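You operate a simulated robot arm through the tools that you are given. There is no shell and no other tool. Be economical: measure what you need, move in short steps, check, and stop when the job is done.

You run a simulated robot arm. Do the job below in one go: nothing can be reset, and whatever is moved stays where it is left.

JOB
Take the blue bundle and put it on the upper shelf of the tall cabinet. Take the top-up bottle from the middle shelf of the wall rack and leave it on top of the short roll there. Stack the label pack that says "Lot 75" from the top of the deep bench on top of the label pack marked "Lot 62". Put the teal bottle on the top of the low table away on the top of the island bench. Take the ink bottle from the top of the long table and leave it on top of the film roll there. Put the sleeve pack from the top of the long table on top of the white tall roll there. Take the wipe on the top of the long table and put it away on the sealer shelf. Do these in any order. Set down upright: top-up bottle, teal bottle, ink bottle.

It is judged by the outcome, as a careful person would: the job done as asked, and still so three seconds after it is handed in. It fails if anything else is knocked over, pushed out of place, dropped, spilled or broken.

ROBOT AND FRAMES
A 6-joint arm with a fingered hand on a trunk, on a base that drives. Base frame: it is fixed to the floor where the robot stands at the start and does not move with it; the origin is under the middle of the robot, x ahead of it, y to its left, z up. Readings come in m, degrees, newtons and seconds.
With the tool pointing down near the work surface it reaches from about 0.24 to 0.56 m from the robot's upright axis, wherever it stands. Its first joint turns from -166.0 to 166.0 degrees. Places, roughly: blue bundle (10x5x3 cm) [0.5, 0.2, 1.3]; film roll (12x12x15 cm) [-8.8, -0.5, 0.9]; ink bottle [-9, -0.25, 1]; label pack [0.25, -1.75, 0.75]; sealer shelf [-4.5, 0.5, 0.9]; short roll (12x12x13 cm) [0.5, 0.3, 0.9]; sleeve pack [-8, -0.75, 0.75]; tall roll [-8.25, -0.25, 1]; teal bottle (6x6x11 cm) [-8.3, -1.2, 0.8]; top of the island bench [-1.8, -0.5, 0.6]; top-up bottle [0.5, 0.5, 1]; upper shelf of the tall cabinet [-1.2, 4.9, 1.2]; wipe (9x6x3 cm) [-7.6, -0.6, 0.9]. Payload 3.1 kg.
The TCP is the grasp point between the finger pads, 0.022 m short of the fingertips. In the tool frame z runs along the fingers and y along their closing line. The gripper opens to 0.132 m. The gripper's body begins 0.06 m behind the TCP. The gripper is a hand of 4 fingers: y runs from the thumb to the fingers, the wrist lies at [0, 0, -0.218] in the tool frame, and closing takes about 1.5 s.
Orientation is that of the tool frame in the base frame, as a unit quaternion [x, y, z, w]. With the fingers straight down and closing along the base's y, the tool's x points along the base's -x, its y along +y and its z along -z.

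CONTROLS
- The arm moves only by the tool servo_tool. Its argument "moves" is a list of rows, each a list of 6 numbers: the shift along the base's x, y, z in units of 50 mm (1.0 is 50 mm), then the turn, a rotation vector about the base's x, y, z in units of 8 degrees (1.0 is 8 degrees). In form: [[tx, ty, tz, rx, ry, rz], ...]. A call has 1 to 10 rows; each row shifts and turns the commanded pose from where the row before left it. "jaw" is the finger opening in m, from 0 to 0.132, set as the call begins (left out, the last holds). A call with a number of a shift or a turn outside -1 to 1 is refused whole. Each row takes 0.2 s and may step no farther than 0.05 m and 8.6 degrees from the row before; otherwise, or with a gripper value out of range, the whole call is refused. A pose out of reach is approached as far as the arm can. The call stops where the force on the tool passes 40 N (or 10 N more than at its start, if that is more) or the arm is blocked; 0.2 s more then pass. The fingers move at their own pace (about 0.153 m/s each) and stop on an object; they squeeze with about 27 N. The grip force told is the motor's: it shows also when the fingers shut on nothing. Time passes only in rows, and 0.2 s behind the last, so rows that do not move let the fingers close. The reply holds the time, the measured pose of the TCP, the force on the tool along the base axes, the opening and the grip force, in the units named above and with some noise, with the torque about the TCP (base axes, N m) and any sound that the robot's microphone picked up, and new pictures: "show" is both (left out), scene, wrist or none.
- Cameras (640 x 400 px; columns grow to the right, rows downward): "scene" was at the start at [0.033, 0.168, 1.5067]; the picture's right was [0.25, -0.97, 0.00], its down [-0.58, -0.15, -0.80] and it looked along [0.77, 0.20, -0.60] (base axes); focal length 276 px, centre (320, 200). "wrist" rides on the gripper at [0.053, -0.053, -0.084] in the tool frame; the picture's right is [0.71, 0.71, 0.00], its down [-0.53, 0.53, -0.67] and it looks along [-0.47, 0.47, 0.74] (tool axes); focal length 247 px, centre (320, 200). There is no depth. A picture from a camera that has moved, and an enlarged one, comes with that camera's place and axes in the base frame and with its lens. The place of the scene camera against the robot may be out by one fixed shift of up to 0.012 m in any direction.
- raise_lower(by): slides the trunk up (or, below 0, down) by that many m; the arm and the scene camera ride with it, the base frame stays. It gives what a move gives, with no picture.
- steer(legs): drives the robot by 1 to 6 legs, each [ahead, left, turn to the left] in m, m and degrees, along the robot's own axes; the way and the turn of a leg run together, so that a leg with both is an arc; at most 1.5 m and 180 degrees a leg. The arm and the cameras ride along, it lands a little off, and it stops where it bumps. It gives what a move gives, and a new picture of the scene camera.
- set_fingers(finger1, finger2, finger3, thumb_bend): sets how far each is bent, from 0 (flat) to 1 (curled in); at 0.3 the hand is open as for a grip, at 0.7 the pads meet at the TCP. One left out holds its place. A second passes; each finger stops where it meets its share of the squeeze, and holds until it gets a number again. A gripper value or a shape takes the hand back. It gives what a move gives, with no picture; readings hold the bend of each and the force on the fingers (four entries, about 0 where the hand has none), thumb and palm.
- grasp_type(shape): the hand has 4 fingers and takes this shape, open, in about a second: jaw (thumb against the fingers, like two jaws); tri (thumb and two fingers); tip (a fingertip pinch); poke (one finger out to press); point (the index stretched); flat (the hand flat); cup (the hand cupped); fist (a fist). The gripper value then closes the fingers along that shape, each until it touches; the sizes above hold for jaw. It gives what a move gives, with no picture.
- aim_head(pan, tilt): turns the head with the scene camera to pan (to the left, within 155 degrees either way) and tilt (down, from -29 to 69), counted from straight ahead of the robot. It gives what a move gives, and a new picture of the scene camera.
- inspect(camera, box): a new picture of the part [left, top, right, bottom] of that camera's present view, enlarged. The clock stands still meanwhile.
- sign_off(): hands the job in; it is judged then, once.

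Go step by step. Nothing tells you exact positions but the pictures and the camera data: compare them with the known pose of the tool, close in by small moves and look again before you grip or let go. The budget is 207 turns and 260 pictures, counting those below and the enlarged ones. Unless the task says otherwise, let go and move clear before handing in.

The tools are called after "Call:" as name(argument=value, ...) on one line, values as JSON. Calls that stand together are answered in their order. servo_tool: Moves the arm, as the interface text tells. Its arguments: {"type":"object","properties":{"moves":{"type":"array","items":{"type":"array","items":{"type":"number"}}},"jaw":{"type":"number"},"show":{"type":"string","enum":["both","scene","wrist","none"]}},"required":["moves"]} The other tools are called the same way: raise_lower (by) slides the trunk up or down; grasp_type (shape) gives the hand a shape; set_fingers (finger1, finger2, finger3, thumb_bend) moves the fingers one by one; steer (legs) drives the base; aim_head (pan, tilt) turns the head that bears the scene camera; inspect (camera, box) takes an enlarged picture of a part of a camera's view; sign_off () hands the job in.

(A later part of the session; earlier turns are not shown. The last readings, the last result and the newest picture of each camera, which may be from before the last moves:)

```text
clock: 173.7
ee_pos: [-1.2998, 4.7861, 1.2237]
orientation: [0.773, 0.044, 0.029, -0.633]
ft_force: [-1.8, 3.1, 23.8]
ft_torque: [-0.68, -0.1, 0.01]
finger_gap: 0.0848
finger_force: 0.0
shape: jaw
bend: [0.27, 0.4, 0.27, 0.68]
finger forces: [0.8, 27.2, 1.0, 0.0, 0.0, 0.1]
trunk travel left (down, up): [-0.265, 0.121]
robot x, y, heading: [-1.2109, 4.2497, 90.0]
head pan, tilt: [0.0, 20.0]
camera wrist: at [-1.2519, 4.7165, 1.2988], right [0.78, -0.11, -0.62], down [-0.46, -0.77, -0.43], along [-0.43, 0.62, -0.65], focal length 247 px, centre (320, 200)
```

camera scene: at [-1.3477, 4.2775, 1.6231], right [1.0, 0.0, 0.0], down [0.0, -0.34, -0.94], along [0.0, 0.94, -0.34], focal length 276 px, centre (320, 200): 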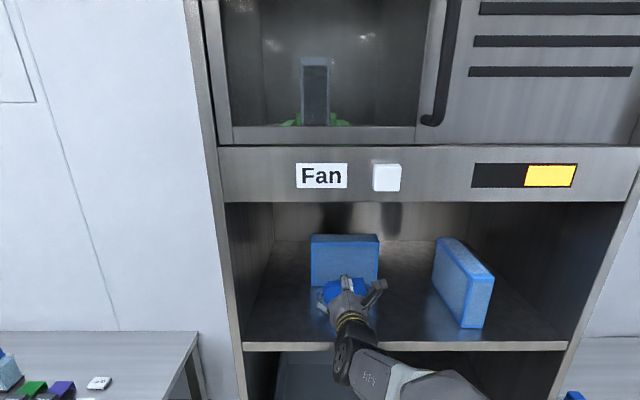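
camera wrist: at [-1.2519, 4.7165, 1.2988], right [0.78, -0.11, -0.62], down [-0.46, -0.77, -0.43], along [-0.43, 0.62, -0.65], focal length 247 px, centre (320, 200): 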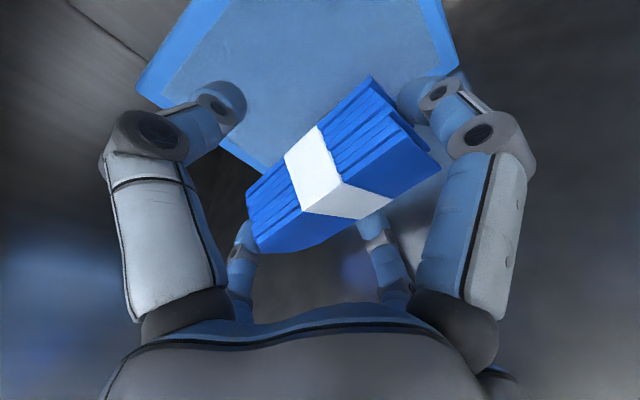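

Call:
servo_tool(moves=[[0, 0, 0.12, 0, 0, 0], [0, 0, 0.12, 0, 0, 0], [0, 0, 0.1, 0, 0, 0], [0, 0, 0, 0, 0, 0], [0, 0, 0, 0, 0, 0]], jaw=0.132, show="both")

```text
clock: 174.9
ee_pos: [-1.3015, 4.7869, 1.2379]
orientation: [0.775, 0.045, 0.028, -0.63]
ft_force: [-0.3, 2.3, 5.3]
ft_torque: [0.18, 0.02, 0.0]
finger_gap: 0.1317
finger_force: 0.0
shape: jaw
bend: [0.3, 0.37, 0.3, 0.3]
finger forces: [0.1, 4.9, 0.0, 0.0, 0.0, 0.1]
trunk travel left (down, up): [-0.265, 0.121]
robot x, y, heading: [-1.2103, 4.2476, 90.1]
head pan, tilt: [0.0, 20.0]
camera scene: at [-1.348, 4.2786, 1.6229], right [1.0, 0.0, 0.0], down [0.0, -0.34, -0.94], along [0.0, 0.94, -0.34], focal length 276 px, centre (320, 200)
camera wrist: at [-1.2527, 4.7177, 1.3129], right [0.78, -0.12, -0.62], down [-0.46, -0.78, -0.43], along [-0.43, 0.62, -0.66], focal length 247 px, centre (320, 200)
```

scene: 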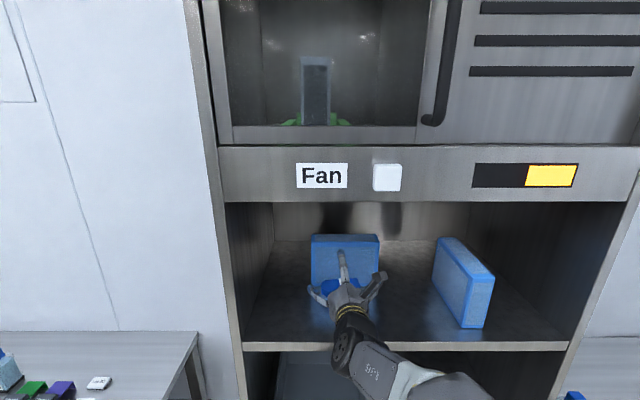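
wrist: 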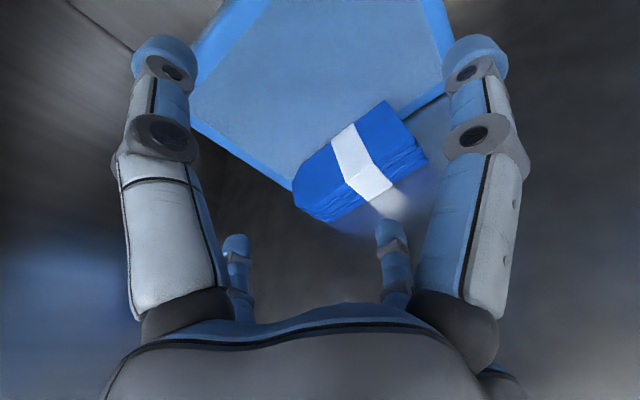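

The bundle now lies on the shelf, free of the hand. I'll withdraw and check.

Call:
servo_tool(moves=[[0, 0, 0.2, 0, 0, 0], [0, -0.6, 0.2, 0, 0, 0], [0, -0.9, 0, 0, 0, 0], [0, -0.9, 0, 0, 0, 0], [0, -0.9, 0, 0, 0, 0]], show="wrist")

Call:
steer(legs=[[-0.5, 0, 0]])

Call:
inspect(camera="scene", box=[240, 140, 440, 300])

```text
clock: 176.1
ee_pos: [-1.302, 4.6208, 1.2591]
orientation: [0.774, 0.045, 0.029, -0.631]
ft_force: [-0.4, -0.2, 0.4]
ft_torque: [0.02, -0.01, -0.03]
finger_gap: 0.1318
finger_force: 0.1
shape: jaw
bend: [0.3, 0.3, 0.3, 0.3]
finger forces: [0.0, 0.1, 0.0, 0.0, 0.0, 0.0]
trunk travel left (down, up): [-0.265, 0.121]
robot x, y, heading: [-1.2035, 4.2437, 89.9]
head pan, tilt: [0.0, 20.0]
camera wrist: at [-1.2529, 4.5518, 1.334], right [0.78, -0.12, -0.62], down [-0.46, -0.78, -0.43], along [-0.43, 0.62, -0.66], focal length 247 px, centre (320, 200)
```

wrist: 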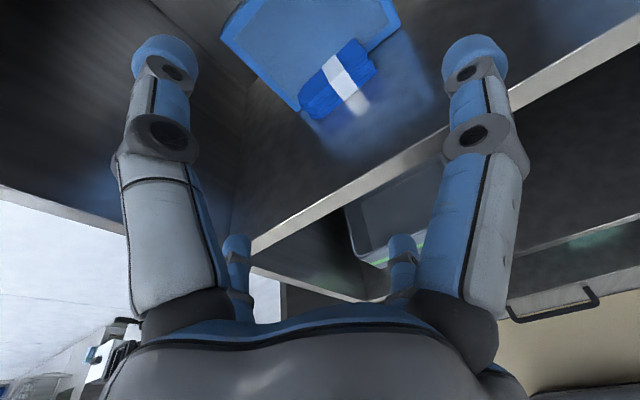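

```text
clock: 179.1
ee_pos: [-1.3026, 4.1191, 1.2585]
orientation: [0.775, 0.046, 0.027, -0.63]
ft_force: [-0.1, -0.1, -0.1]
ft_torque: [0.0, 0.04, 0.0]
finger_gap: 0.1318
finger_force: 0.0
shape: jaw
bend: [0.3, 0.3, 0.3, 0.3]
finger forces: [0.0, 0.0, 0.0, 0.0, 0.1, 0.1]
trunk travel left (down, up): [-0.265, 0.121]
robot x, y, heading: [-1.2111, 3.7423, 90.0]
head pan, tilt: [0.0, 20.0]
camera scene: at [-1.3484, 3.7746, 1.6229], right [1.0, 0.0, 0.0], down [0.0, -0.34, -0.94], along [0.0, 0.94, -0.34], focal length 276 px, centre (320, 200)
```

scene: 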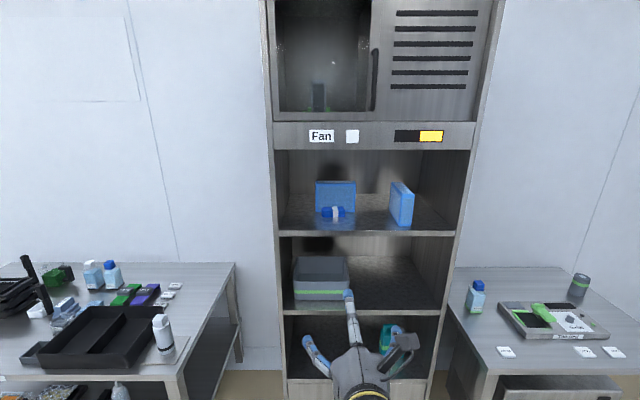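

```text
2.50 times, centred on (340, 220) of scene
camera zoom: at [-1.3484, 3.7746, 1.6229], right [1.0, 0.0, 0.0], down [0.0, -0.34, -0.94], along [0.0, 0.94, -0.34], focal length 691 px, centre (270, 150)
```

zoom: 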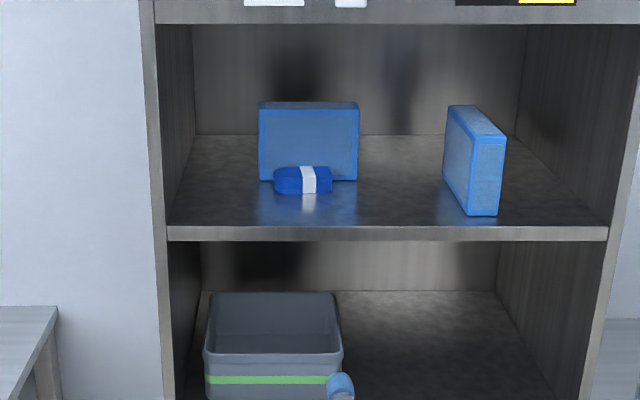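

The bundle lies flat on the upper shelf. Next are the label packs: I'll stow the hand pointing down, drive back the same way and look toward the deep bench.

Call:
servo_tool(moves=[[0, 0, 0, -1, 0, 0], [0, 0, 0, -1, 0, 0], [0, 0, 0, -1, 0, 0], [0, 0, 0, -1, 0, 0], [0, 0, 0, -1, 0, 0], [0, 0, 0, -1, 0, 0], [0, 0, 0, -1, 0, 0], [0, 0, 0, -1, 0, 0], [0, 0, 0, -1, 0, 0], [0, 0, 0, -0.75, 0, 0]], show="none")

Call:
steer(legs=[[0, -0.9, 0], [-1.5, 0, 0], [-1.5, 0, 0], [-0.6, 0, 0], [0, 0, -163]])

```text
clock: 181.3
ee_pos: [-1.3042, 4.1206, 1.2598]
orientation: [0.999, 0.053, -0.008, -0.001]
ft_force: [-0.7, 0.2, -0.4]
ft_torque: [-0.01, 0.0, 0.02]
finger_gap: 0.1321
finger_force: 0.0
shape: jaw
bend: [0.3, 0.3, 0.3, 0.3]
finger forces: [0.1, 0.0, 0.0, 0.0, 0.1, 0.0]
trunk travel left (down, up): [-0.265, 0.121]
robot x, y, heading: [-1.2093, 3.7466, 90.4]
head pan, tilt: [0.0, 20.0]
```

```text
clock: 189.3
ee_pos: [-0.3924, 3.5185, 1.2613]
orientation: [0.996, 0.085, -0.011, -0.003]
ft_force: [1.5, -0.2, -0.3]
ft_torque: [0.04, 0.07, -0.02]
finger_gap: 0.132
finger_force: 0.1
shape: jaw
bend: [0.3, 0.3, 0.3, 0.3]
finger forces: [0.0, 0.0, 0.1, 0.1, 0.1, 0.0]
trunk travel left (down, up): [-0.265, 0.121]
robot x, y, heading: [-0.2759, 3.1534, 93.4]
head pan, tilt: [0.0, 20.0]
stopped in leg 2: the robot was blocked; the commanded pose is now the measured one
camera scene: at [-0.4124, 3.1699, 1.6239], right [1.0, 0.06, -0.01], down [0.02, -0.34, -0.94], along [-0.06, 0.94, -0.34], focal length 276 px, centre (320, 200)
```

scene: 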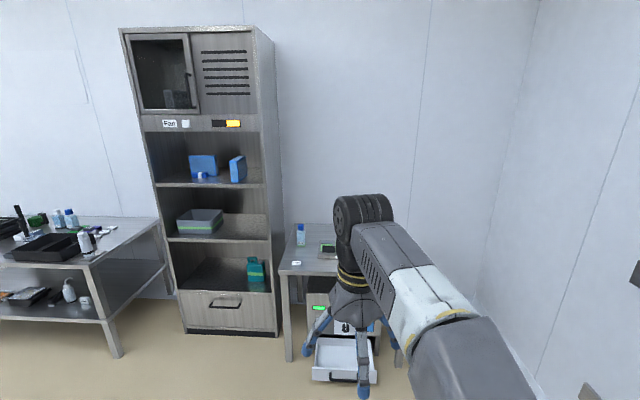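

Call:
steer(legs=[[0.1, -0.25, -3], [-1.5, 0, 0], [-1.5, 0, 0], [-0.2, 0, 0], [-0.1, 0.3, 0], [0, 0, -163]])

```text
clock: 214.7
ee_pos: [0.0479, -0.3501, 1.2586]
orientation: [-0.254, 0.967, 0.0, 0.008]
ft_force: [0.1, -0.9, 0.2]
ft_torque: [-0.02, 0.0, 0.02]
finger_gap: 0.1319
finger_force: 0.2
shape: jaw
bend: [0.3, 0.3, 0.3, 0.3]
finger forces: [0.0, 0.0, 0.1, 0.1, 0.0, 0.0]
trunk travel left (down, up): [-0.265, 0.121]
robot x, y, heading: [-0.1872, -0.0429, -66.8]
head pan, tilt: [0.0, 20.0]
camera scene: at [-0.0303, -0.0144, 1.6229], right [-0.92, -0.4, 0.0], down [-0.14, 0.31, -0.94], along [0.37, -0.86, -0.34], focal length 276 px, centre (320, 200)
```

scene: 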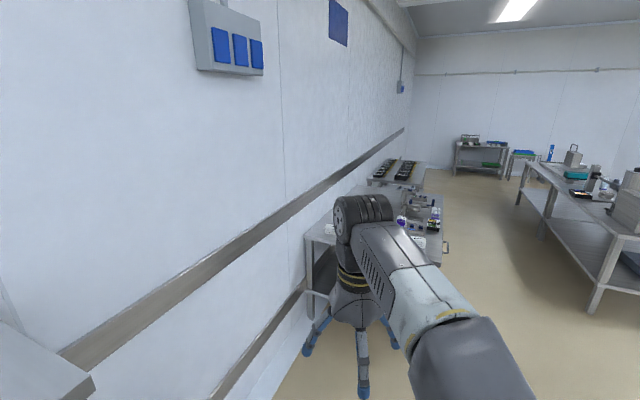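

Call:
steer(legs=[[0, 0, 67], [-0.25, 0, 0], [0, -1.5, 0], [0, -0.2, 0]])

Call:
aim_head(pan=0, tilt=40)

```text
clock: 227.8
ee_pos: [-0.0418, -1.6613, 1.2574]
orientation: [0.746, -0.665, -0.006, -0.008]
ft_force: [-0.6, -0.7, -0.4]
ft_torque: [0.04, 0.02, 0.0]
finger_gap: 0.1319
finger_force: 0.1
shape: jaw
bend: [0.3, 0.3, 0.3, 0.3]
finger forces: [0.0, 0.1, 0.0, 0.0, 0.0, 0.0]
trunk travel left (down, up): [-0.265, 0.121]
robot x, y, heading: [-0.4152, -1.7573, 0.6]
head pan, tilt: [0.0, 20.0]
camera scene: at [-0.3776, -1.6136, 1.623], right [0.01, -1.0, 0.0], down [-0.34, 0.0, -0.94], along [0.94, 0.01, -0.34], focal length 276 px, centre (320, 200)
```

scene: 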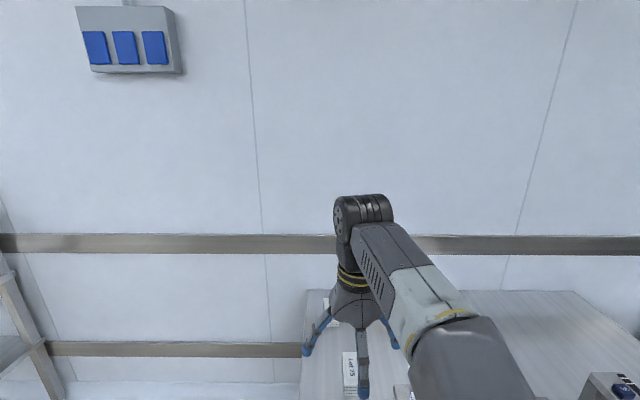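

```text
clock: 228.6
ee_pos: [-0.0421, -1.6604, 1.2579]
orientation: [0.747, -0.665, -0.004, -0.006]
ft_force: [-1.0, 0.5, 0.4]
ft_torque: [0.01, 0.05, -0.03]
finger_gap: 0.1317
finger_force: 0.1
shape: jaw
bend: [0.3, 0.3, 0.3, 0.3]
finger forces: [0.0, 0.0, 0.0, 0.1, 0.1, 0.0]
trunk travel left (down, up): [-0.265, 0.121]
robot x, y, heading: [-0.4182, -1.7599, 0.7]
head pan, tilt: [0.0, 40.0]
camera scene: at [-0.3857, -1.6121, 1.5915], right [0.01, -1.0, 0.0], down [-0.64, -0.01, -0.77], along [0.77, 0.01, -0.64], focal length 276 px, centre (320, 200)
```

scene: 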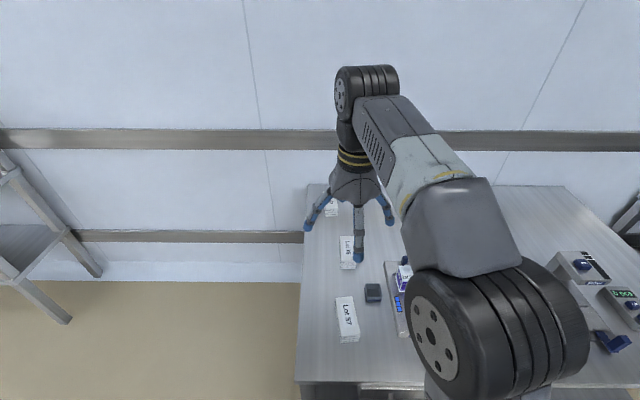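

Call:
inspect(camera="scene", box=[290, 190, 430, 350])

Call:
servo_tool(moves=[[0.5, 0, -0.8, 0, 0, 0], [0, 0, -1, 0, 0, 0], [0, 0, -1, 0, 0, 0], [0, 0, -1, 0, 0, 0], [0, 0, 0, 0, 0, 0]], show="wrist")

```text
2.50 times, centred on (360, 270) of scene
camera zoom: at [-0.3857, -1.6121, 1.5915], right [0.01, -1.0, 0.0], down [-0.64, -0.01, -0.77], along [0.77, 0.01, -0.64], focal length 691 px, centre (220, 25)
```

zoom: 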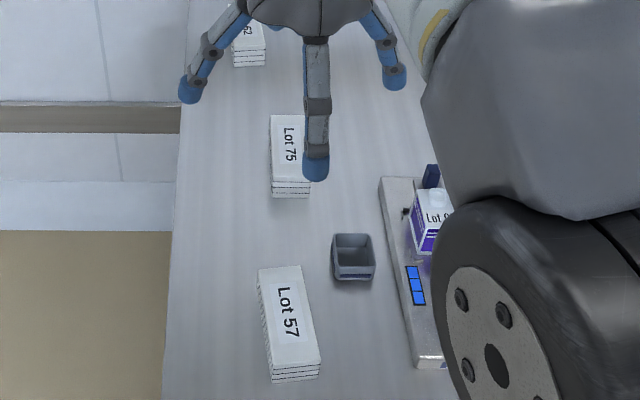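

```text
clock: 229.8
ee_pos: [-0.0172, -1.6605, 1.0667]
orientation: [0.746, -0.666, -0.003, -0.004]
ft_force: [-0.5, 0.6, -0.7]
ft_torque: [-0.03, -0.02, -0.01]
finger_gap: 0.1317
finger_force: 0.1
shape: jaw
bend: [0.3, 0.3, 0.3, 0.3]
finger forces: [0.0, 0.1, 0.0, 0.0, 0.0, 0.1]
trunk travel left (down, up): [-0.265, 0.121]
robot x, y, heading: [-0.417, -1.7558, 0.7]
head pan, tilt: [0.0, 40.0]
camera wrist: at [0.0416, -1.7075, 1.1507], right [-0.62, -0.78, -0.01], down [-0.58, 0.46, 0.67], along [-0.52, 0.43, -0.74], focal length 247 px, centre (320, 200)
```

wrist: 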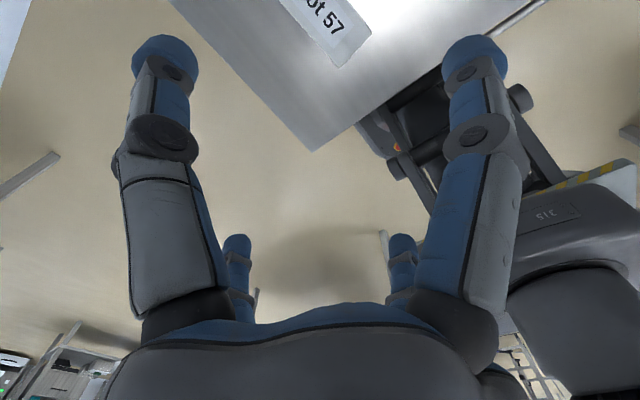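

Lot 75 is the middle pack (0.30, -1.71) and Lot 62 the back one (0.55, -1.65), both near the bench's left end. I'll come at them from that end.

Call:
steer(legs=[[0, 0.8, 0], [0, 0, -90], [0, 0.75, 0], [0.2, 0, 0]])

Call:
servo_tool(moves=[[0, 0, 0, 0, 0, 0]], show="wrist")

```text
clock: 242.8
ee_pos: [0.4203, -1.5632, 1.0661]
orientation: [-0.052, 0.999, -0.002, 0.005]
ft_force: [-0.1, -0.2, -0.7]
ft_torque: [0.0, 0.04, 0.03]
finger_gap: 0.1319
finger_force: 0.0
shape: jaw
bend: [0.3, 0.3, 0.3, 0.3]
finger forces: [0.0, 0.1, 0.1, 0.0, 0.0, 0.1]
trunk travel left (down, up): [-0.265, 0.121]
robot x, y, heading: [0.326, -1.1596, -89.8]
head pan, tilt: [0.0, 40.0]
camera scene: at [0.481, -1.1888, 1.5915], right [-1.0, 0.0, 0.0], down [0.0, 0.64, -0.77], along [0.0, -0.77, -0.64], focal length 276 px, centre (320, 200)
```

scene: 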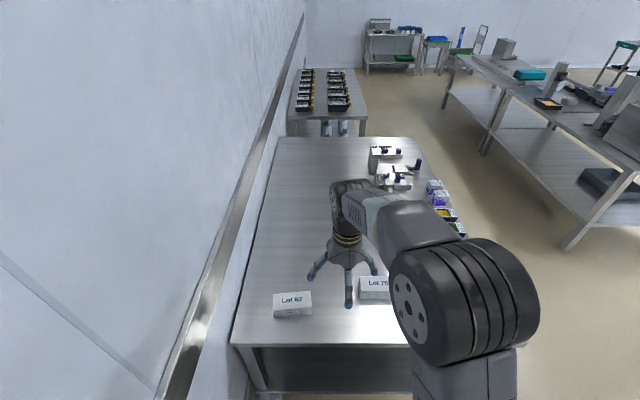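

```text
clock: 243.2
ee_pos: [0.4207, -1.5632, 1.0671]
orientation: [-0.051, 0.999, -0.001, 0.005]
ft_force: [-0.5, 0.5, -0.2]
ft_torque: [-0.01, 0.02, 0.0]
finger_gap: 0.132
finger_force: 0.1
shape: jaw
bend: [0.3, 0.3, 0.3, 0.3]
finger forces: [0.0, 0.0, 0.0, 0.0, 0.0, 0.1]
trunk travel left (down, up): [-0.265, 0.121]
robot x, y, heading: [0.327, -1.1593, -89.7]
head pan, tilt: [0.0, 40.0]
camera wrist: at [0.3722, -1.6209, 1.1512], right [-0.78, 0.63, -0.01], down [0.46, 0.58, 0.67], along [0.43, 0.52, -0.74], focal length 247 px, centre (320, 200)
```

wrist: 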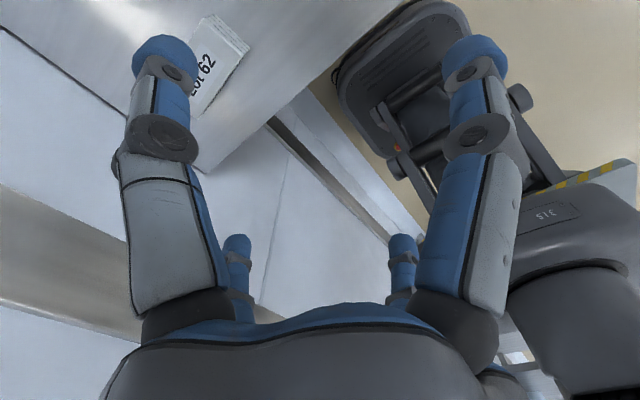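

Call:
grasp_type(shape="tip")

Call:
servo_tool(moves=[[-0.6, -0.75, -0.2, 0, 0, 0], [-0.6, -0.75, -0.2, 0, 0, 0], [-0.65, -0.75, -0.3, 0, 0, 0], [-0.65, -0.75, -0.6, 0, 0, 0], [0, -0.14, -0.9, 0, 0, 0], [0, 0, 0, 0, 0, 0]], jaw=0.132, show="both")

```text
clock: 244.1
ee_pos: [0.4199, -1.5638, 1.0666]
orientation: [-0.051, 0.999, -0.001, 0.005]
ft_force: [-0.5, 0.5, 0.4]
ft_torque: [0.03, 0.0, 0.0]
finger_gap: 0.1322
finger_force: 0.0
shape: tip
bend: [0.11, 0.3, 0.11, 0.3]
finger forces: [0.0, 0.1, 0.1, 0.0, 0.1, 0.1]
trunk travel left (down, up): [-0.265, 0.121]
robot x, y, heading: [0.3257, -1.1593, -89.9]
head pan, tilt: [0.0, 40.0]
```

```text
refused: row 3 steps farther than a row can; nothing moved
```

Call:
servo_tool(moves=[[-0.6, -0.7, -0.2, 0, 0, 0], [-0.6, -0.7, -0.2, 0, 0, 0], [-0.6, -0.7, -0.2, 0, 0, 0], [-0.6, -0.7, -0.2, 0, 0, 0], [-0.1, -0.3, -0.8, 0, 0, 0], [0, 0, -0.5, 0, 0, 0], [0, 0, 0, 0, 0, 0]], jaw=0.132, show="both")

```text
clock: 245.7
ee_pos: [0.4421, -1.6825, 0.9548]
orientation: [-0.048, 0.999, -0.001, 0.002]
ft_force: [0.4, 0.4, -0.1]
ft_torque: [0.02, 0.01, 0.01]
finger_gap: 0.132
finger_force: 0.0
shape: tip
bend: [0.11, 0.3, 0.11, 0.3]
finger forces: [0.0, 0.1, 0.0, 0.0, 0.0, 0.1]
out of reach, approached as far as the arm can: row 1, 2, 3, 4, 5, 6
trunk travel left (down, up): [-0.265, 0.121]
robot x, y, heading: [0.3248, -1.1592, -89.7]
head pan, tilt: [0.0, 40.0]
camera scene: at [0.481, -1.1874, 1.5915], right [-1.0, 0.0, 0.0], down [0.0, 0.64, -0.77], along [0.0, -0.77, -0.64], focal length 276 px, centre (320, 200)
camera wrist: at [0.3945, -1.74, 1.0407], right [-0.77, 0.64, -0.01], down [0.47, 0.58, 0.67], along [0.43, 0.51, -0.74], focal length 247 px, centre (320, 200)
```

scene: 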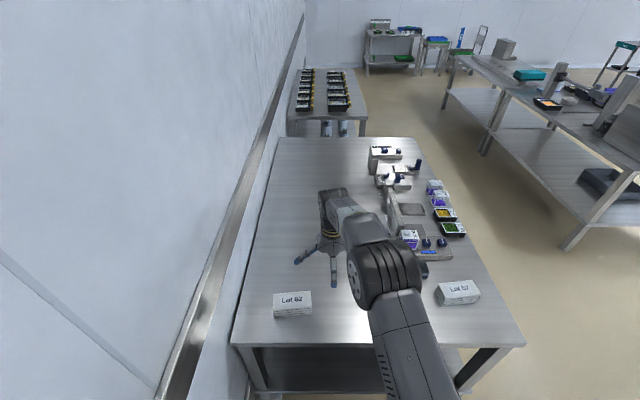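
wrist: 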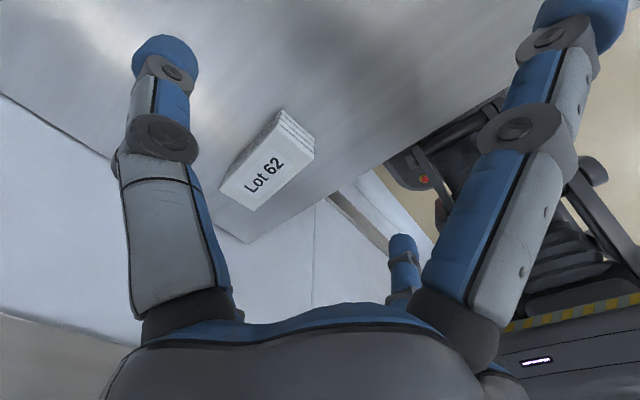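

The arm is at its yaw limit, so I'll do the sideways part by driving.

Call:
steer(legs=[[0.02, -0.148, 0]])

Call:
servo_tool(moves=[[0, -0.2, -0.6, 0, 0, 0], [0, 0, -0.6, 0, 0, 0], [0, 0, 0, 0, 0, 0]], show="wrist")

```text
clock: 247.1
ee_pos: [0.2942, -1.7026, 0.9561]
orientation: [-0.047, 0.999, -0.002, 0.002]
ft_force: [-0.1, 0.2, -0.4]
ft_torque: [-0.01, -0.01, 0.01]
finger_gap: 0.1319
finger_force: 0.1
shape: tip
bend: [0.11, 0.3, 0.11, 0.3]
finger forces: [0.1, 0.0, 0.0, 0.0, 0.0, 0.0]
trunk travel left (down, up): [-0.265, 0.121]
robot x, y, heading: [0.1773, -1.1805, -89.8]
head pan, tilt: [0.0, 40.0]
camera scene: at [0.3317, -1.2077, 1.5917], right [-1.0, 0.0, 0.0], down [0.0, 0.64, -0.77], along [0.0, -0.77, -0.64], focal length 276 px, centre (320, 200)
```

scene: 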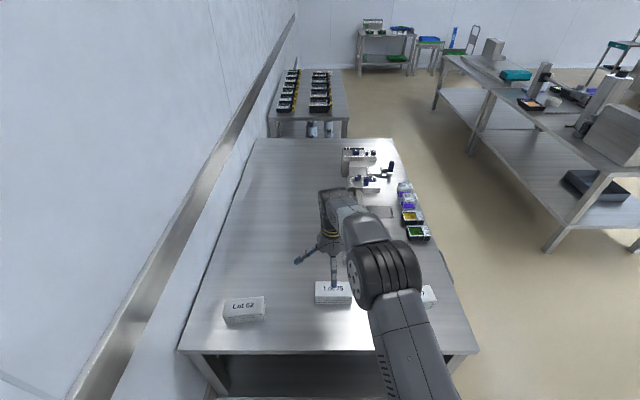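

```text
clock: 247.9
ee_pos: [0.2946, -1.712, 0.8968]
orientation: [-0.046, 0.999, -0.001, 0.001]
ft_force: [0.0, -0.2, -0.2]
ft_torque: [0.01, -0.03, 0.03]
finger_gap: 0.1321
finger_force: 0.1
shape: tip
bend: [0.11, 0.3, 0.11, 0.3]
finger forces: [0.1, 0.1, 0.0, 0.0, 0.1, 0.0]
trunk travel left (down, up): [-0.265, 0.121]
robot x, y, heading: [0.1759, -1.18, -89.9]
head pan, tilt: [0.0, 40.0]
camera wrist: at [0.2468, -1.7687, 0.9807], right [-0.77, 0.64, 0.0], down [0.47, 0.58, 0.67], along [0.43, 0.51, -0.74], focal length 247 px, centre (320, 200)
```

wrist: 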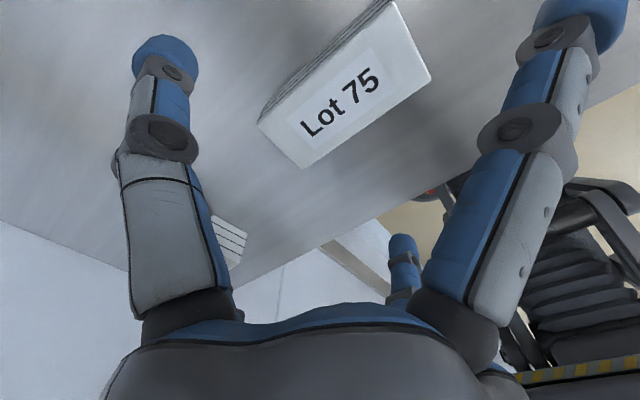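

Call:
servo_tool(moves=[[-0.12, 0.07, -0.5, 0, 0, -0.66], [-0.12, 0.07, -0.7, 0, 0, 0], [0, 0, -0.7, 0, 0, 0], [0, 0, -0.2, 0, 0, 0], [0, 0, 0, 0, 0, 0]], show="wrist")

```text
clock: 249.1
ee_pos: [0.2818, -1.7066, 0.7891]
orientation: [-0.002, 1.0, -0.001, 0.003]
ft_force: [0.0, 0.5, 1.3]
ft_torque: [-0.01, -0.01, -0.01]
finger_gap: 0.1321
finger_force: 0.0
shape: tip
bend: [0.11, 0.3, 0.11, 0.3]
finger forces: [0.0, 0.1, 0.0, 0.0, 0.1, 0.0]
trunk travel left (down, up): [-0.265, 0.121]
robot x, y, heading: [0.1789, -1.1805, -90.0]
head pan, tilt: [0.0, 40.0]
camera wrist: at [0.2286, -1.7584, 0.8755], right [-0.71, 0.7, -0.01], down [0.52, 0.53, 0.67], along [0.47, 0.47, -0.74], focal length 247 px, centre (320, 200)
```

wrist: 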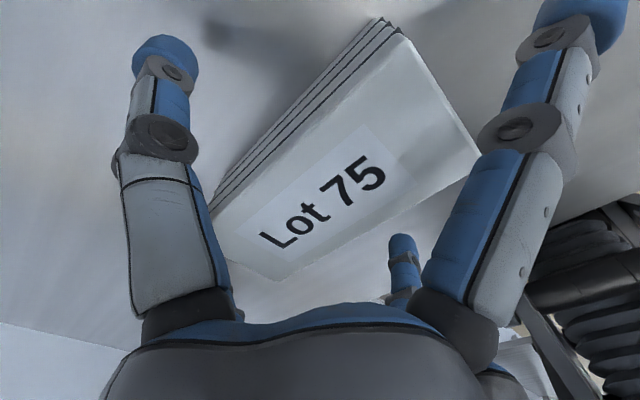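

Call:
servo_tool(moves=[[-0.26, 0.06, 0, 0, 0, 0], [0, 0, -0.2, 0, 0, 0], [0, 0, -0.1, 0, 0, 0], [0, 0, 0, 0, 0, 0]], show="none")

Call:
servo_tool(moves=[[0, 0, 0, 0, 0, 0], [0, 0, 0, 0, 0, 0], [0, 0, 0, 0, 0, 0], [0, 0, 0, 0, 0, 0], [0, 0, 0, 0, 0, 0], [0, 0, 0, 0, 0, 0]], jaw=0.03, show="wrist")

```text
clock: 250.1
ee_pos: [0.2695, -1.7031, 0.7765]
orientation: [-0.002, 1.0, -0.002, 0.003]
ft_force: [-0.2, -0.7, 4.2]
ft_torque: [-0.01, -0.26, -0.01]
finger_gap: 0.1318
finger_force: 0.1
shape: tip
bend: [0.11, 0.3, 0.0, 0.3]
finger forces: [0.0, 0.1, 3.0, 0.0, 0.0, 0.0]
trunk travel left (down, up): [-0.265, 0.121]
robot x, y, heading: [0.1794, -1.1811, -90.0]
head pan, tilt: [0.0, 40.0]
```

```text
clock: 251.5
ee_pos: [0.2687, -1.7041, 0.776]
orientation: [-0.002, 1.0, -0.002, 0.003]
ft_force: [0.9, -1.0, 1.5]
ft_torque: [-0.12, -0.22, -0.04]
finger_gap: 0.0471
finger_force: 27.1
shape: tip
bend: [0.27, 0.79, 0.0, 0.7]
finger forces: [0.1, 23.8, 3.4, 0.0, 25.9, 0.0]
trunk travel left (down, up): [-0.265, 0.121]
robot x, y, heading: [0.1738, -1.1824, -90.0]
head pan, tilt: [0.0, 40.0]
camera wrist: at [0.2161, -1.7558, 0.8611], right [-0.71, 0.7, -0.01], down [0.52, 0.53, 0.67], along [0.47, 0.47, -0.74], focal length 247 px, centre (320, 200)
```

wrist: 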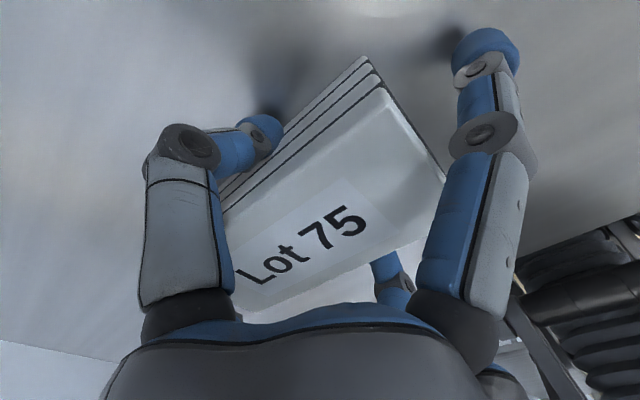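

Call:
servo_tool(moves=[[0, 0, 0.3, 0, 0, 0], [0, 0, 0.7, 0, 0, 0], [0, 0, 0.8, 0, 0, 0], [0, 0.6, 0.4, 0, 0, 0], [0, 0.5, 0, 0, 0, 0], [0, 0, 0, 0, 0, 0]], show="none")

Call:
steer(legs=[[0, 0.2, 0]])

Call:
servo_tool(moves=[[0, 0, 0, 0, 0, 0]], show="wrist")

```text
clock: 252.9
ee_pos: [0.2701, -1.6487, 0.8893]
orientation: [-0.002, 1.0, -0.002, 0.003]
ft_force: [0.1, -0.5, -1.7]
ft_torque: [0.03, 0.05, 0.0]
finger_gap: 0.0473
finger_force: 26.8
shape: tip
bend: [0.27, 0.79, 0.0, 0.7]
finger forces: [0.0, 24.6, 2.0, 0.1, 25.5, 0.0]
trunk travel left (down, up): [-0.265, 0.121]
robot x, y, heading: [0.1765, -1.1817, -89.9]
head pan, tilt: [0.0, 40.0]
```

```text
clock: 254.5
ee_pos: [0.4696, -1.6493, 0.8894]
orientation: [0.0, 1.0, -0.002, 0.001]
ft_force: [1.1, -0.2, -1.5]
ft_torque: [-0.02, 0.06, 0.02]
finger_gap: 0.047
finger_force: 27.2
shape: tip
bend: [0.27, 0.79, 0.0, 0.7]
finger forces: [0.0, 24.6, 2.1, 0.0, 25.6, 0.0]
trunk travel left (down, up): [-0.265, 0.121]
robot x, y, heading: [0.3782, -1.1806, -89.7]
head pan, tilt: [0.0, 40.0]
camera scene: at [0.5359, -1.2081, 1.5913], right [-1.0, 0.0, 0.0], down [0.0, 0.64, -0.77], along [0.0, -0.77, -0.64], focal length 276 px, centre (320, 200)
```

scene: 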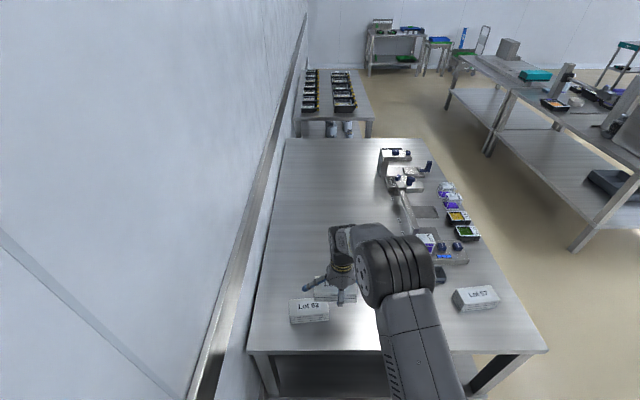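

```text
clock: 254.9
ee_pos: [0.4691, -1.6488, 0.8885]
orientation: [0.0, 1.0, -0.001, 0.002]
ft_force: [0.5, 0.9, -1.3]
ft_torque: [-0.04, 0.06, 0.03]
finger_gap: 0.0472
finger_force: 27.0
shape: tip
bend: [0.27, 0.79, 0.0, 0.7]
finger forces: [0.0, 24.6, 2.1, 0.0, 25.6, 0.1]
trunk travel left (down, up): [-0.265, 0.121]
robot x, y, heading: [0.3757, -1.1811, -89.9]
head pan, tilt: [0.0, 40.0]
camera wrist: at [0.4161, -1.7017, 0.973], right [-0.71, 0.71, -0.01], down [0.52, 0.53, 0.67], along [0.48, 0.47, -0.74], focal length 247 px, centre (320, 200)
```

wrist: 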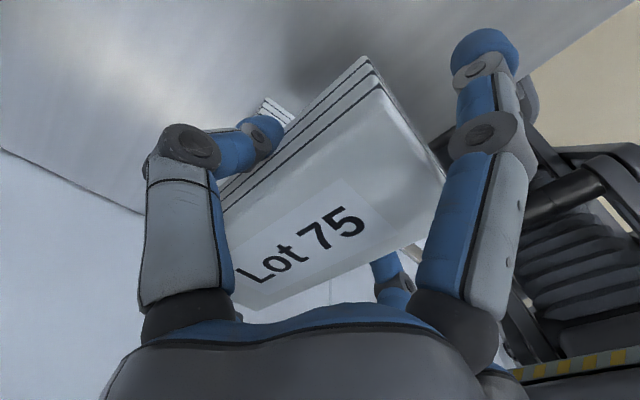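

Call:
servo_tool(moves=[[0.8, 0, 0, 0, 0, 0.3], [0.8, 0, 0, 0, 0, 0.3], [0.36, 0, 0, 0, 0, 0.3], [0, 0, -0.6, 0, 0, 0], [0, 0, -0.3, 0, 0, 0], [0, 0, 0, 0, 0, 0]], show="both")

```text
clock: 256.3
ee_pos: [0.5676, -1.6497, 0.8435]
orientation: [-0.062, 0.998, -0.002, 0.003]
ft_force: [0.5, -0.1, -2.1]
ft_torque: [-0.02, 0.02, 0.02]
finger_gap: 0.047
finger_force: 27.4
shape: tip
bend: [0.27, 0.79, 0.0, 0.7]
finger forces: [0.1, 24.5, 2.1, 0.0, 25.3, 0.0]
trunk travel left (down, up): [-0.265, 0.121]
robot x, y, heading: [0.3797, -1.1831, -89.8]
head pan, tilt: [0.0, 40.0]
camera scene: at [0.5345, -1.2081, 1.5915], right [-1.0, 0.0, 0.0], down [0.0, 0.64, -0.77], along [0.0, -0.77, -0.64], focal length 276 px, centre (320, 200)
camera wrist: at [0.5214, -1.7084, 0.9273], right [-0.79, 0.61, -0.01], down [0.45, 0.59, 0.67], along [0.41, 0.53, -0.74], focal length 247 px, centre (320, 200)
```

scene: 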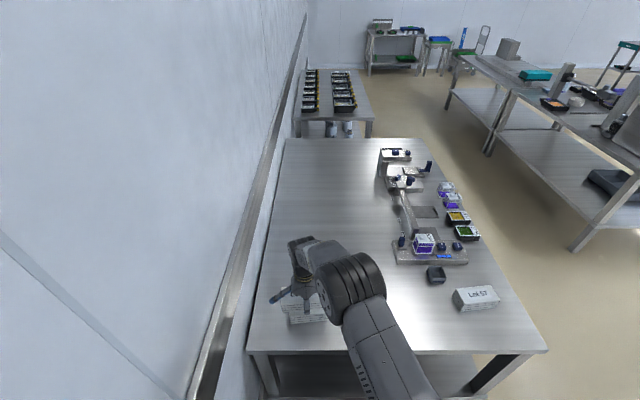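
wrist: 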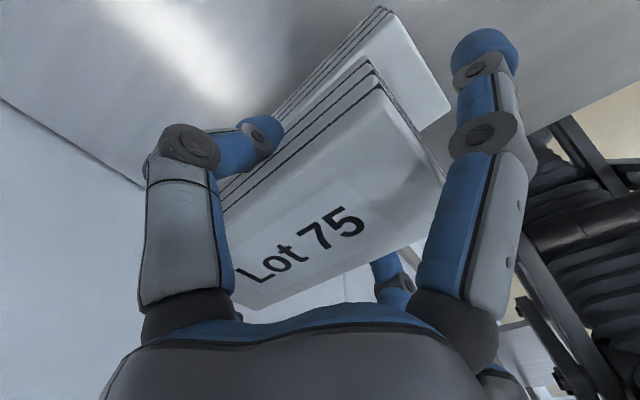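

Call:
servo_tool(moves=[[-0.4, 0.08, 0, 0, 0, 0], [0, 0, -0.4, 0, 0, 0], [0, 0, -0.2, 0, 0, 0], [0, 0, -0.1, 0, 0, 0], [0, 0, 0, 0, 0, 0]], show="wrist")

```text
clock: 257.1
ee_pos: [0.548, -1.6487, 0.8234]
orientation: [-0.063, 0.998, -0.01, 0.006]
ft_force: [-6.5, 9.1, 29.4]
ft_torque: [0.25, -0.27, 0.2]
finger_gap: 0.0514
finger_force: 27.2
shape: tip
bend: [0.27, 0.81, 0.0, 0.69]
finger forces: [0.0, 33.1, 6.3, 0.0, 26.5, 0.1]
trunk travel left (down, up): [-0.265, 0.121]
robot x, y, heading: [0.3777, -1.1805, -89.9]
head pan, tilt: [0.0, 40.0]
stopped in row 4: the force on the tool passed its limit at 46 N (the readings are from after the stop); the commanded pose is now the measured one
camera wrist: at [0.5023, -1.7059, 0.908], right [-0.79, 0.61, -0.02], down [0.45, 0.6, 0.66], along [0.42, 0.51, -0.75], focal length 247 px, centre (320, 200)
```

wrist: 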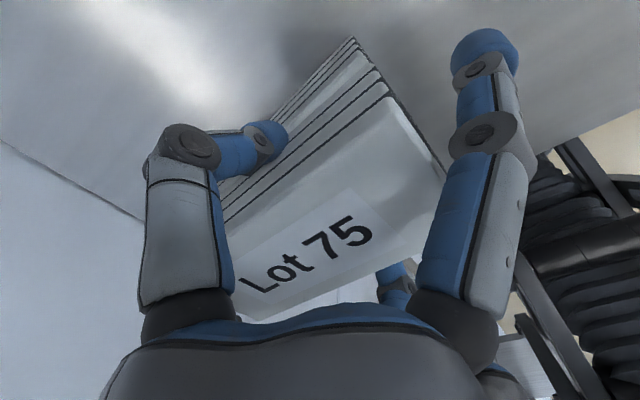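

Call:
servo_tool(moves=[[0, 0, 0.06, 0, 0, 0], [0, 0, 0, 0, 0, 0]], show="none")

Call:
servo_tool(moves=[[0, 0, 0, 0, 0, 0], [0, 0, 0, 0, 0, 0], [0, 0, 0, 0, 0, 0], [0, 0, 0.3, 0, 0, 0], [0, 0, 0.8, 0, 0, 0], [0, 0, 0.8, 0, 0, 0]], jaw=0.132, show="both")

```text
clock: 257.7
ee_pos: [0.5488, -1.6476, 0.8233]
orientation: [-0.063, 0.998, -0.01, 0.004]
ft_force: [-5.3, 6.4, 19.6]
ft_torque: [0.15, -0.11, 0.12]
finger_gap: 0.0517
finger_force: 26.9
shape: tip
bend: [0.27, 0.81, 0.0, 0.69]
finger forces: [0.0, 31.2, 4.4, 0.1, 27.3, 0.0]
trunk travel left (down, up): [-0.265, 0.121]
robot x, y, heading: [0.3757, -1.1808, -90.0]
head pan, tilt: [0.0, 40.0]
```

```text
clock: 259.1
ee_pos: [0.5501, -1.648, 0.9182]
orientation: [-0.063, 0.998, -0.008, 0.004]
ft_force: [0.7, 0.1, 0.3]
ft_torque: [-0.01, 0.0, -0.02]
finger_gap: 0.132
finger_force: 0.1
shape: tip
bend: [0.11, 0.3, 0.1, 0.3]
finger forces: [0.0, 0.0, 0.0, 0.0, 0.0, 0.1]
trunk travel left (down, up): [-0.265, 0.121]
robot x, y, heading: [0.3787, -1.1783, -90.2]
head pan, tilt: [0.0, 40.0]
camera scene: at [0.534, -1.2073, 1.5915], right [-1.0, 0.0, 0.0], down [0.0, 0.64, -0.77], along [0.0, -0.77, -0.64], focal length 276 px, centre (320, 200)
camera wrist: at [0.5039, -1.7053, 1.0028], right [-0.79, 0.61, -0.02], down [0.45, 0.6, 0.66], along [0.42, 0.52, -0.75], focal length 247 px, centre (320, 200)
```

scene: 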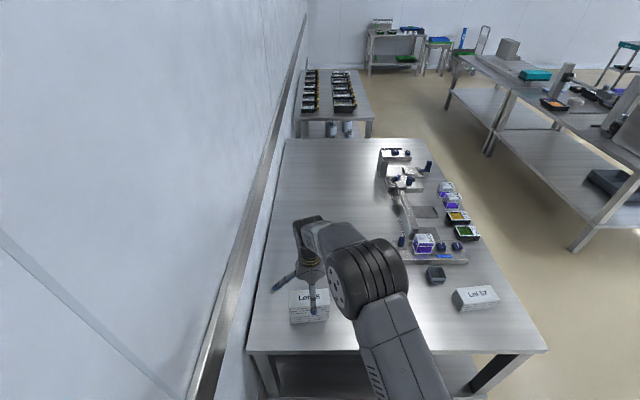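
wrist: 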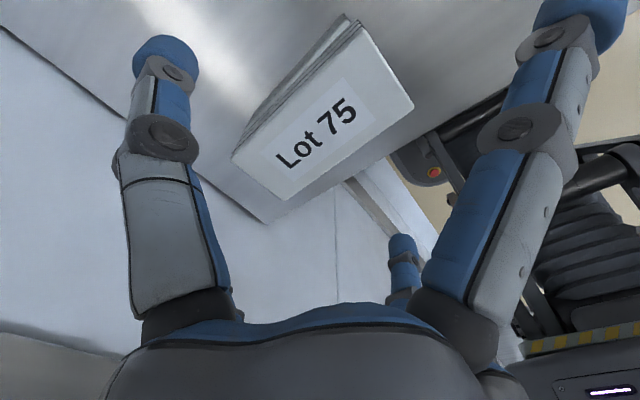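

Lot 75 is stacked on Lot 62. Now I'll lift the hand, move off and look west for the route.

Call:
servo_tool(moves=[[-0.4, 0.3, 0.8, 0, 0, 0], [-0.4, 0.3, 0.8, 0, 0, 0], [0, 0.3, 0.5, 0, 0, 0]], show="none")

Call:
steer(legs=[[-0.15, -0.3, 0], [0, -0.6, 0], [0, 0, -90]])

Call:
aim_head(pan=25, tilt=15)

```text
clock: 259.9
ee_pos: [0.5093, -1.6028, 1.0237]
orientation: [-0.063, 0.998, -0.009, 0.004]
ft_force: [0.3, -0.8, -0.2]
ft_torque: [-0.05, 0.02, 0.0]
finger_gap: 0.1317
finger_force: 0.0
shape: tip
bend: [0.11, 0.3, 0.1, 0.3]
finger forces: [0.0, 0.0, 0.0, 0.0, 0.1, 0.0]
trunk travel left (down, up): [-0.265, 0.121]
robot x, y, heading: [0.3791, -1.1807, -90.0]
head pan, tilt: [0.0, 40.0]
```

```text
clock: 269.0
ee_pos: [-0.9564, -1.1558, 1.0233]
orientation: [0.665, 0.747, -0.009, -0.003]
ft_force: [-0.1, -0.3, -0.4]
ft_torque: [0.01, -0.02, 0.02]
finger_gap: 0.132
finger_force: 0.1
shape: tip
bend: [0.11, 0.3, 0.1, 0.3]
finger forces: [0.0, 0.0, 0.1, 0.1, 0.0, 0.0]
trunk travel left (down, up): [-0.265, 0.121]
robot x, y, heading: [-0.5266, -1.0292, 179.5]
head pan, tilt: [0.0, 40.0]
camera scene: at [-0.5492, -1.1761, 1.5915], right [0.01, 1.0, 0.0], down [0.64, -0.01, -0.77], along [-0.77, 0.01, -0.64], focal length 276 px, centre (320, 200)
```

scene: 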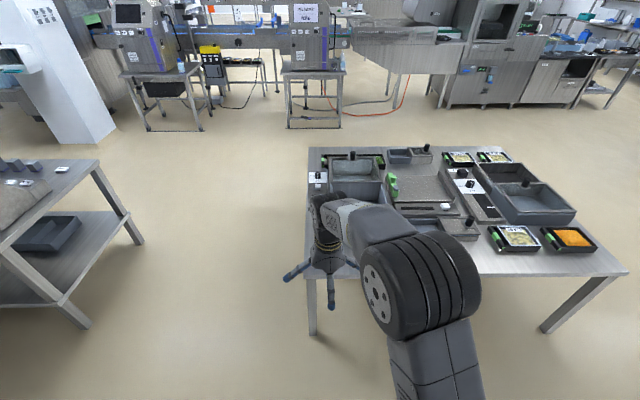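

```text
clock: 269.9
ee_pos: [-0.9566, -1.1551, 1.0233]
orientation: [0.664, 0.747, -0.009, -0.003]
ft_force: [0.5, 0.0, -1.0]
ft_torque: [0.02, -0.01, 0.0]
finger_gap: 0.1318
finger_force: 0.2
shape: tip
bend: [0.11, 0.3, 0.1, 0.3]
finger forces: [0.0, 0.0, 0.0, 0.0, 0.0, 0.1]
trunk travel left (down, up): [-0.265, 0.121]
robot x, y, heading: [-0.5313, -1.0244, 179.2]
head pan, tilt: [25.0, 15.0]
camera scene: at [-0.5493, -1.2155, 1.631], right [-0.41, 0.91, 0.0], down [0.24, 0.11, -0.97], along [-0.88, -0.4, -0.26], focal length 276 px, centre (320, 200)
```

scene: 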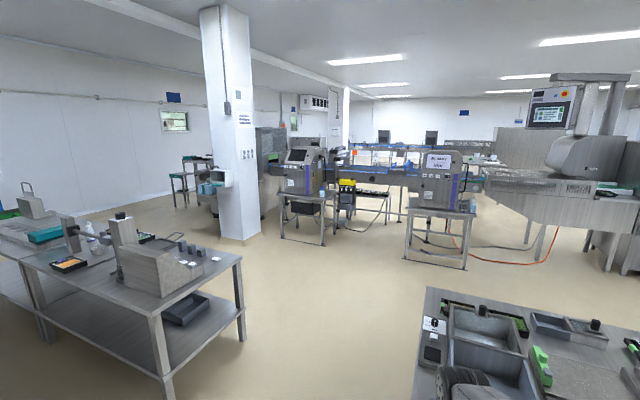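

Call:
inspect(camera="scene", box=[160, 100, 480, 280])

Call:
aim_head(pan=-35, tilt=15)

```text
2.00 times, centred on (320, 190) of scene
camera zoom: at [-0.5493, -1.2155, 1.631], right [-0.41, 0.91, 0.0], down [0.24, 0.11, -0.97], along [-0.88, -0.4, -0.26], focal length 552 px, centre (320, 220)
```

zoom: 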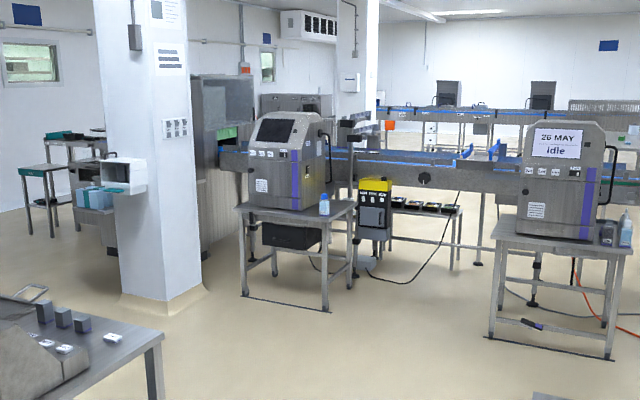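

```text
clock: 271.2
ee_pos: [-0.9564, -1.1539, 1.024]
orientation: [0.664, 0.747, -0.01, -0.003]
ft_force: [0.2, -0.3, 0.7]
ft_torque: [0.0, 0.0, 0.05]
finger_gap: 0.1319
finger_force: 0.1
shape: tip
bend: [0.11, 0.3, 0.1, 0.3]
finger forces: [0.0, 0.0, 0.0, 0.1, 0.0, 0.0]
trunk travel left (down, up): [-0.265, 0.121]
robot x, y, heading: [-0.5327, -1.0275, 179.5]
head pan, tilt: [-35.0, 15.0]
camera scene: at [-0.5402, -1.1227, 1.6311], right [0.58, 0.81, 0.0], down [0.21, -0.15, -0.97], along [-0.79, 0.56, -0.26], focal length 276 px, centre (320, 200)
```

scene: 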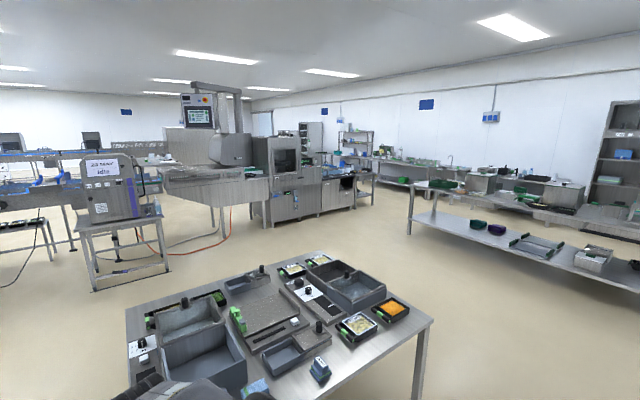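

The conveyor line blocks the direct way west, so I'll go round by the north aisle. I'll drive between the island and the long bench, then look again.

Call:
steer(legs=[[0, -1.5, 0], [0, -0.65, 0], [1.5, 0, 0], [1.2, 0, 0]])

Call:
aim_head(pan=-30, tilt=15)

```text
clock: 294.6
ee_pos: [-3.6464, 1.1116, 1.0243]
orientation: [0.681, 0.732, -0.009, -0.003]
ft_force: [-0.1, 0.2, 0.5]
ft_torque: [0.01, -0.03, 0.02]
finger_gap: 0.132
finger_force: 0.1
shape: tip
bend: [0.11, 0.3, 0.1, 0.3]
finger forces: [0.1, 0.1, 0.0, 0.0, 0.0, 0.0]
trunk travel left (down, up): [-0.265, 0.121]
robot x, y, heading: [-3.2157, 1.2182, 177.1]
head pan, tilt: [-35.0, 15.0]
camera scene: at [-3.2292, 1.1262, 1.631], right [0.62, 0.79, 0.0], down [0.2, -0.16, -0.97], along [-0.76, 0.6, -0.26], focal length 276 px, centre (320, 200)
```

scene: 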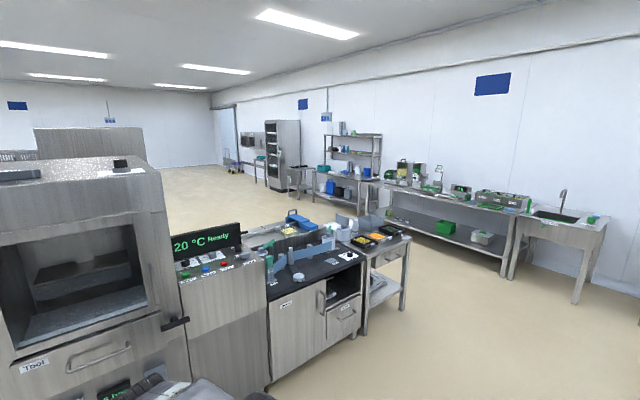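

```text
clock: 295.2
ee_pos: [-3.6458, 1.1121, 1.0226]
orientation: [0.681, 0.732, -0.01, -0.003]
ft_force: [-1.2, 0.3, -0.3]
ft_torque: [0.01, -0.01, 0.02]
finger_gap: 0.1321
finger_force: 0.2
shape: tip
bend: [0.11, 0.3, 0.1, 0.3]
finger forces: [0.0, 0.1, 0.1, 0.0, 0.0, 0.1]
trunk travel left (down, up): [-0.265, 0.121]
robot x, y, heading: [-3.2158, 1.2239, 176.5]
head pan, tilt: [-30.0, 15.0]
camera scene: at [-3.2334, 1.1196, 1.6311], right [0.55, 0.84, 0.0], down [0.22, -0.14, -0.97], along [-0.81, 0.53, -0.26], focal length 276 px, centre (320, 200)
```

scene: 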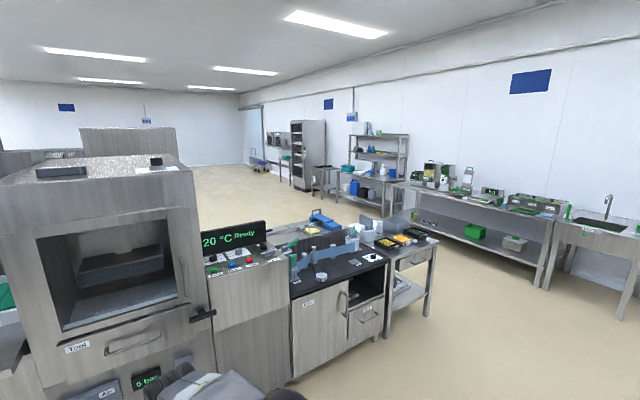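

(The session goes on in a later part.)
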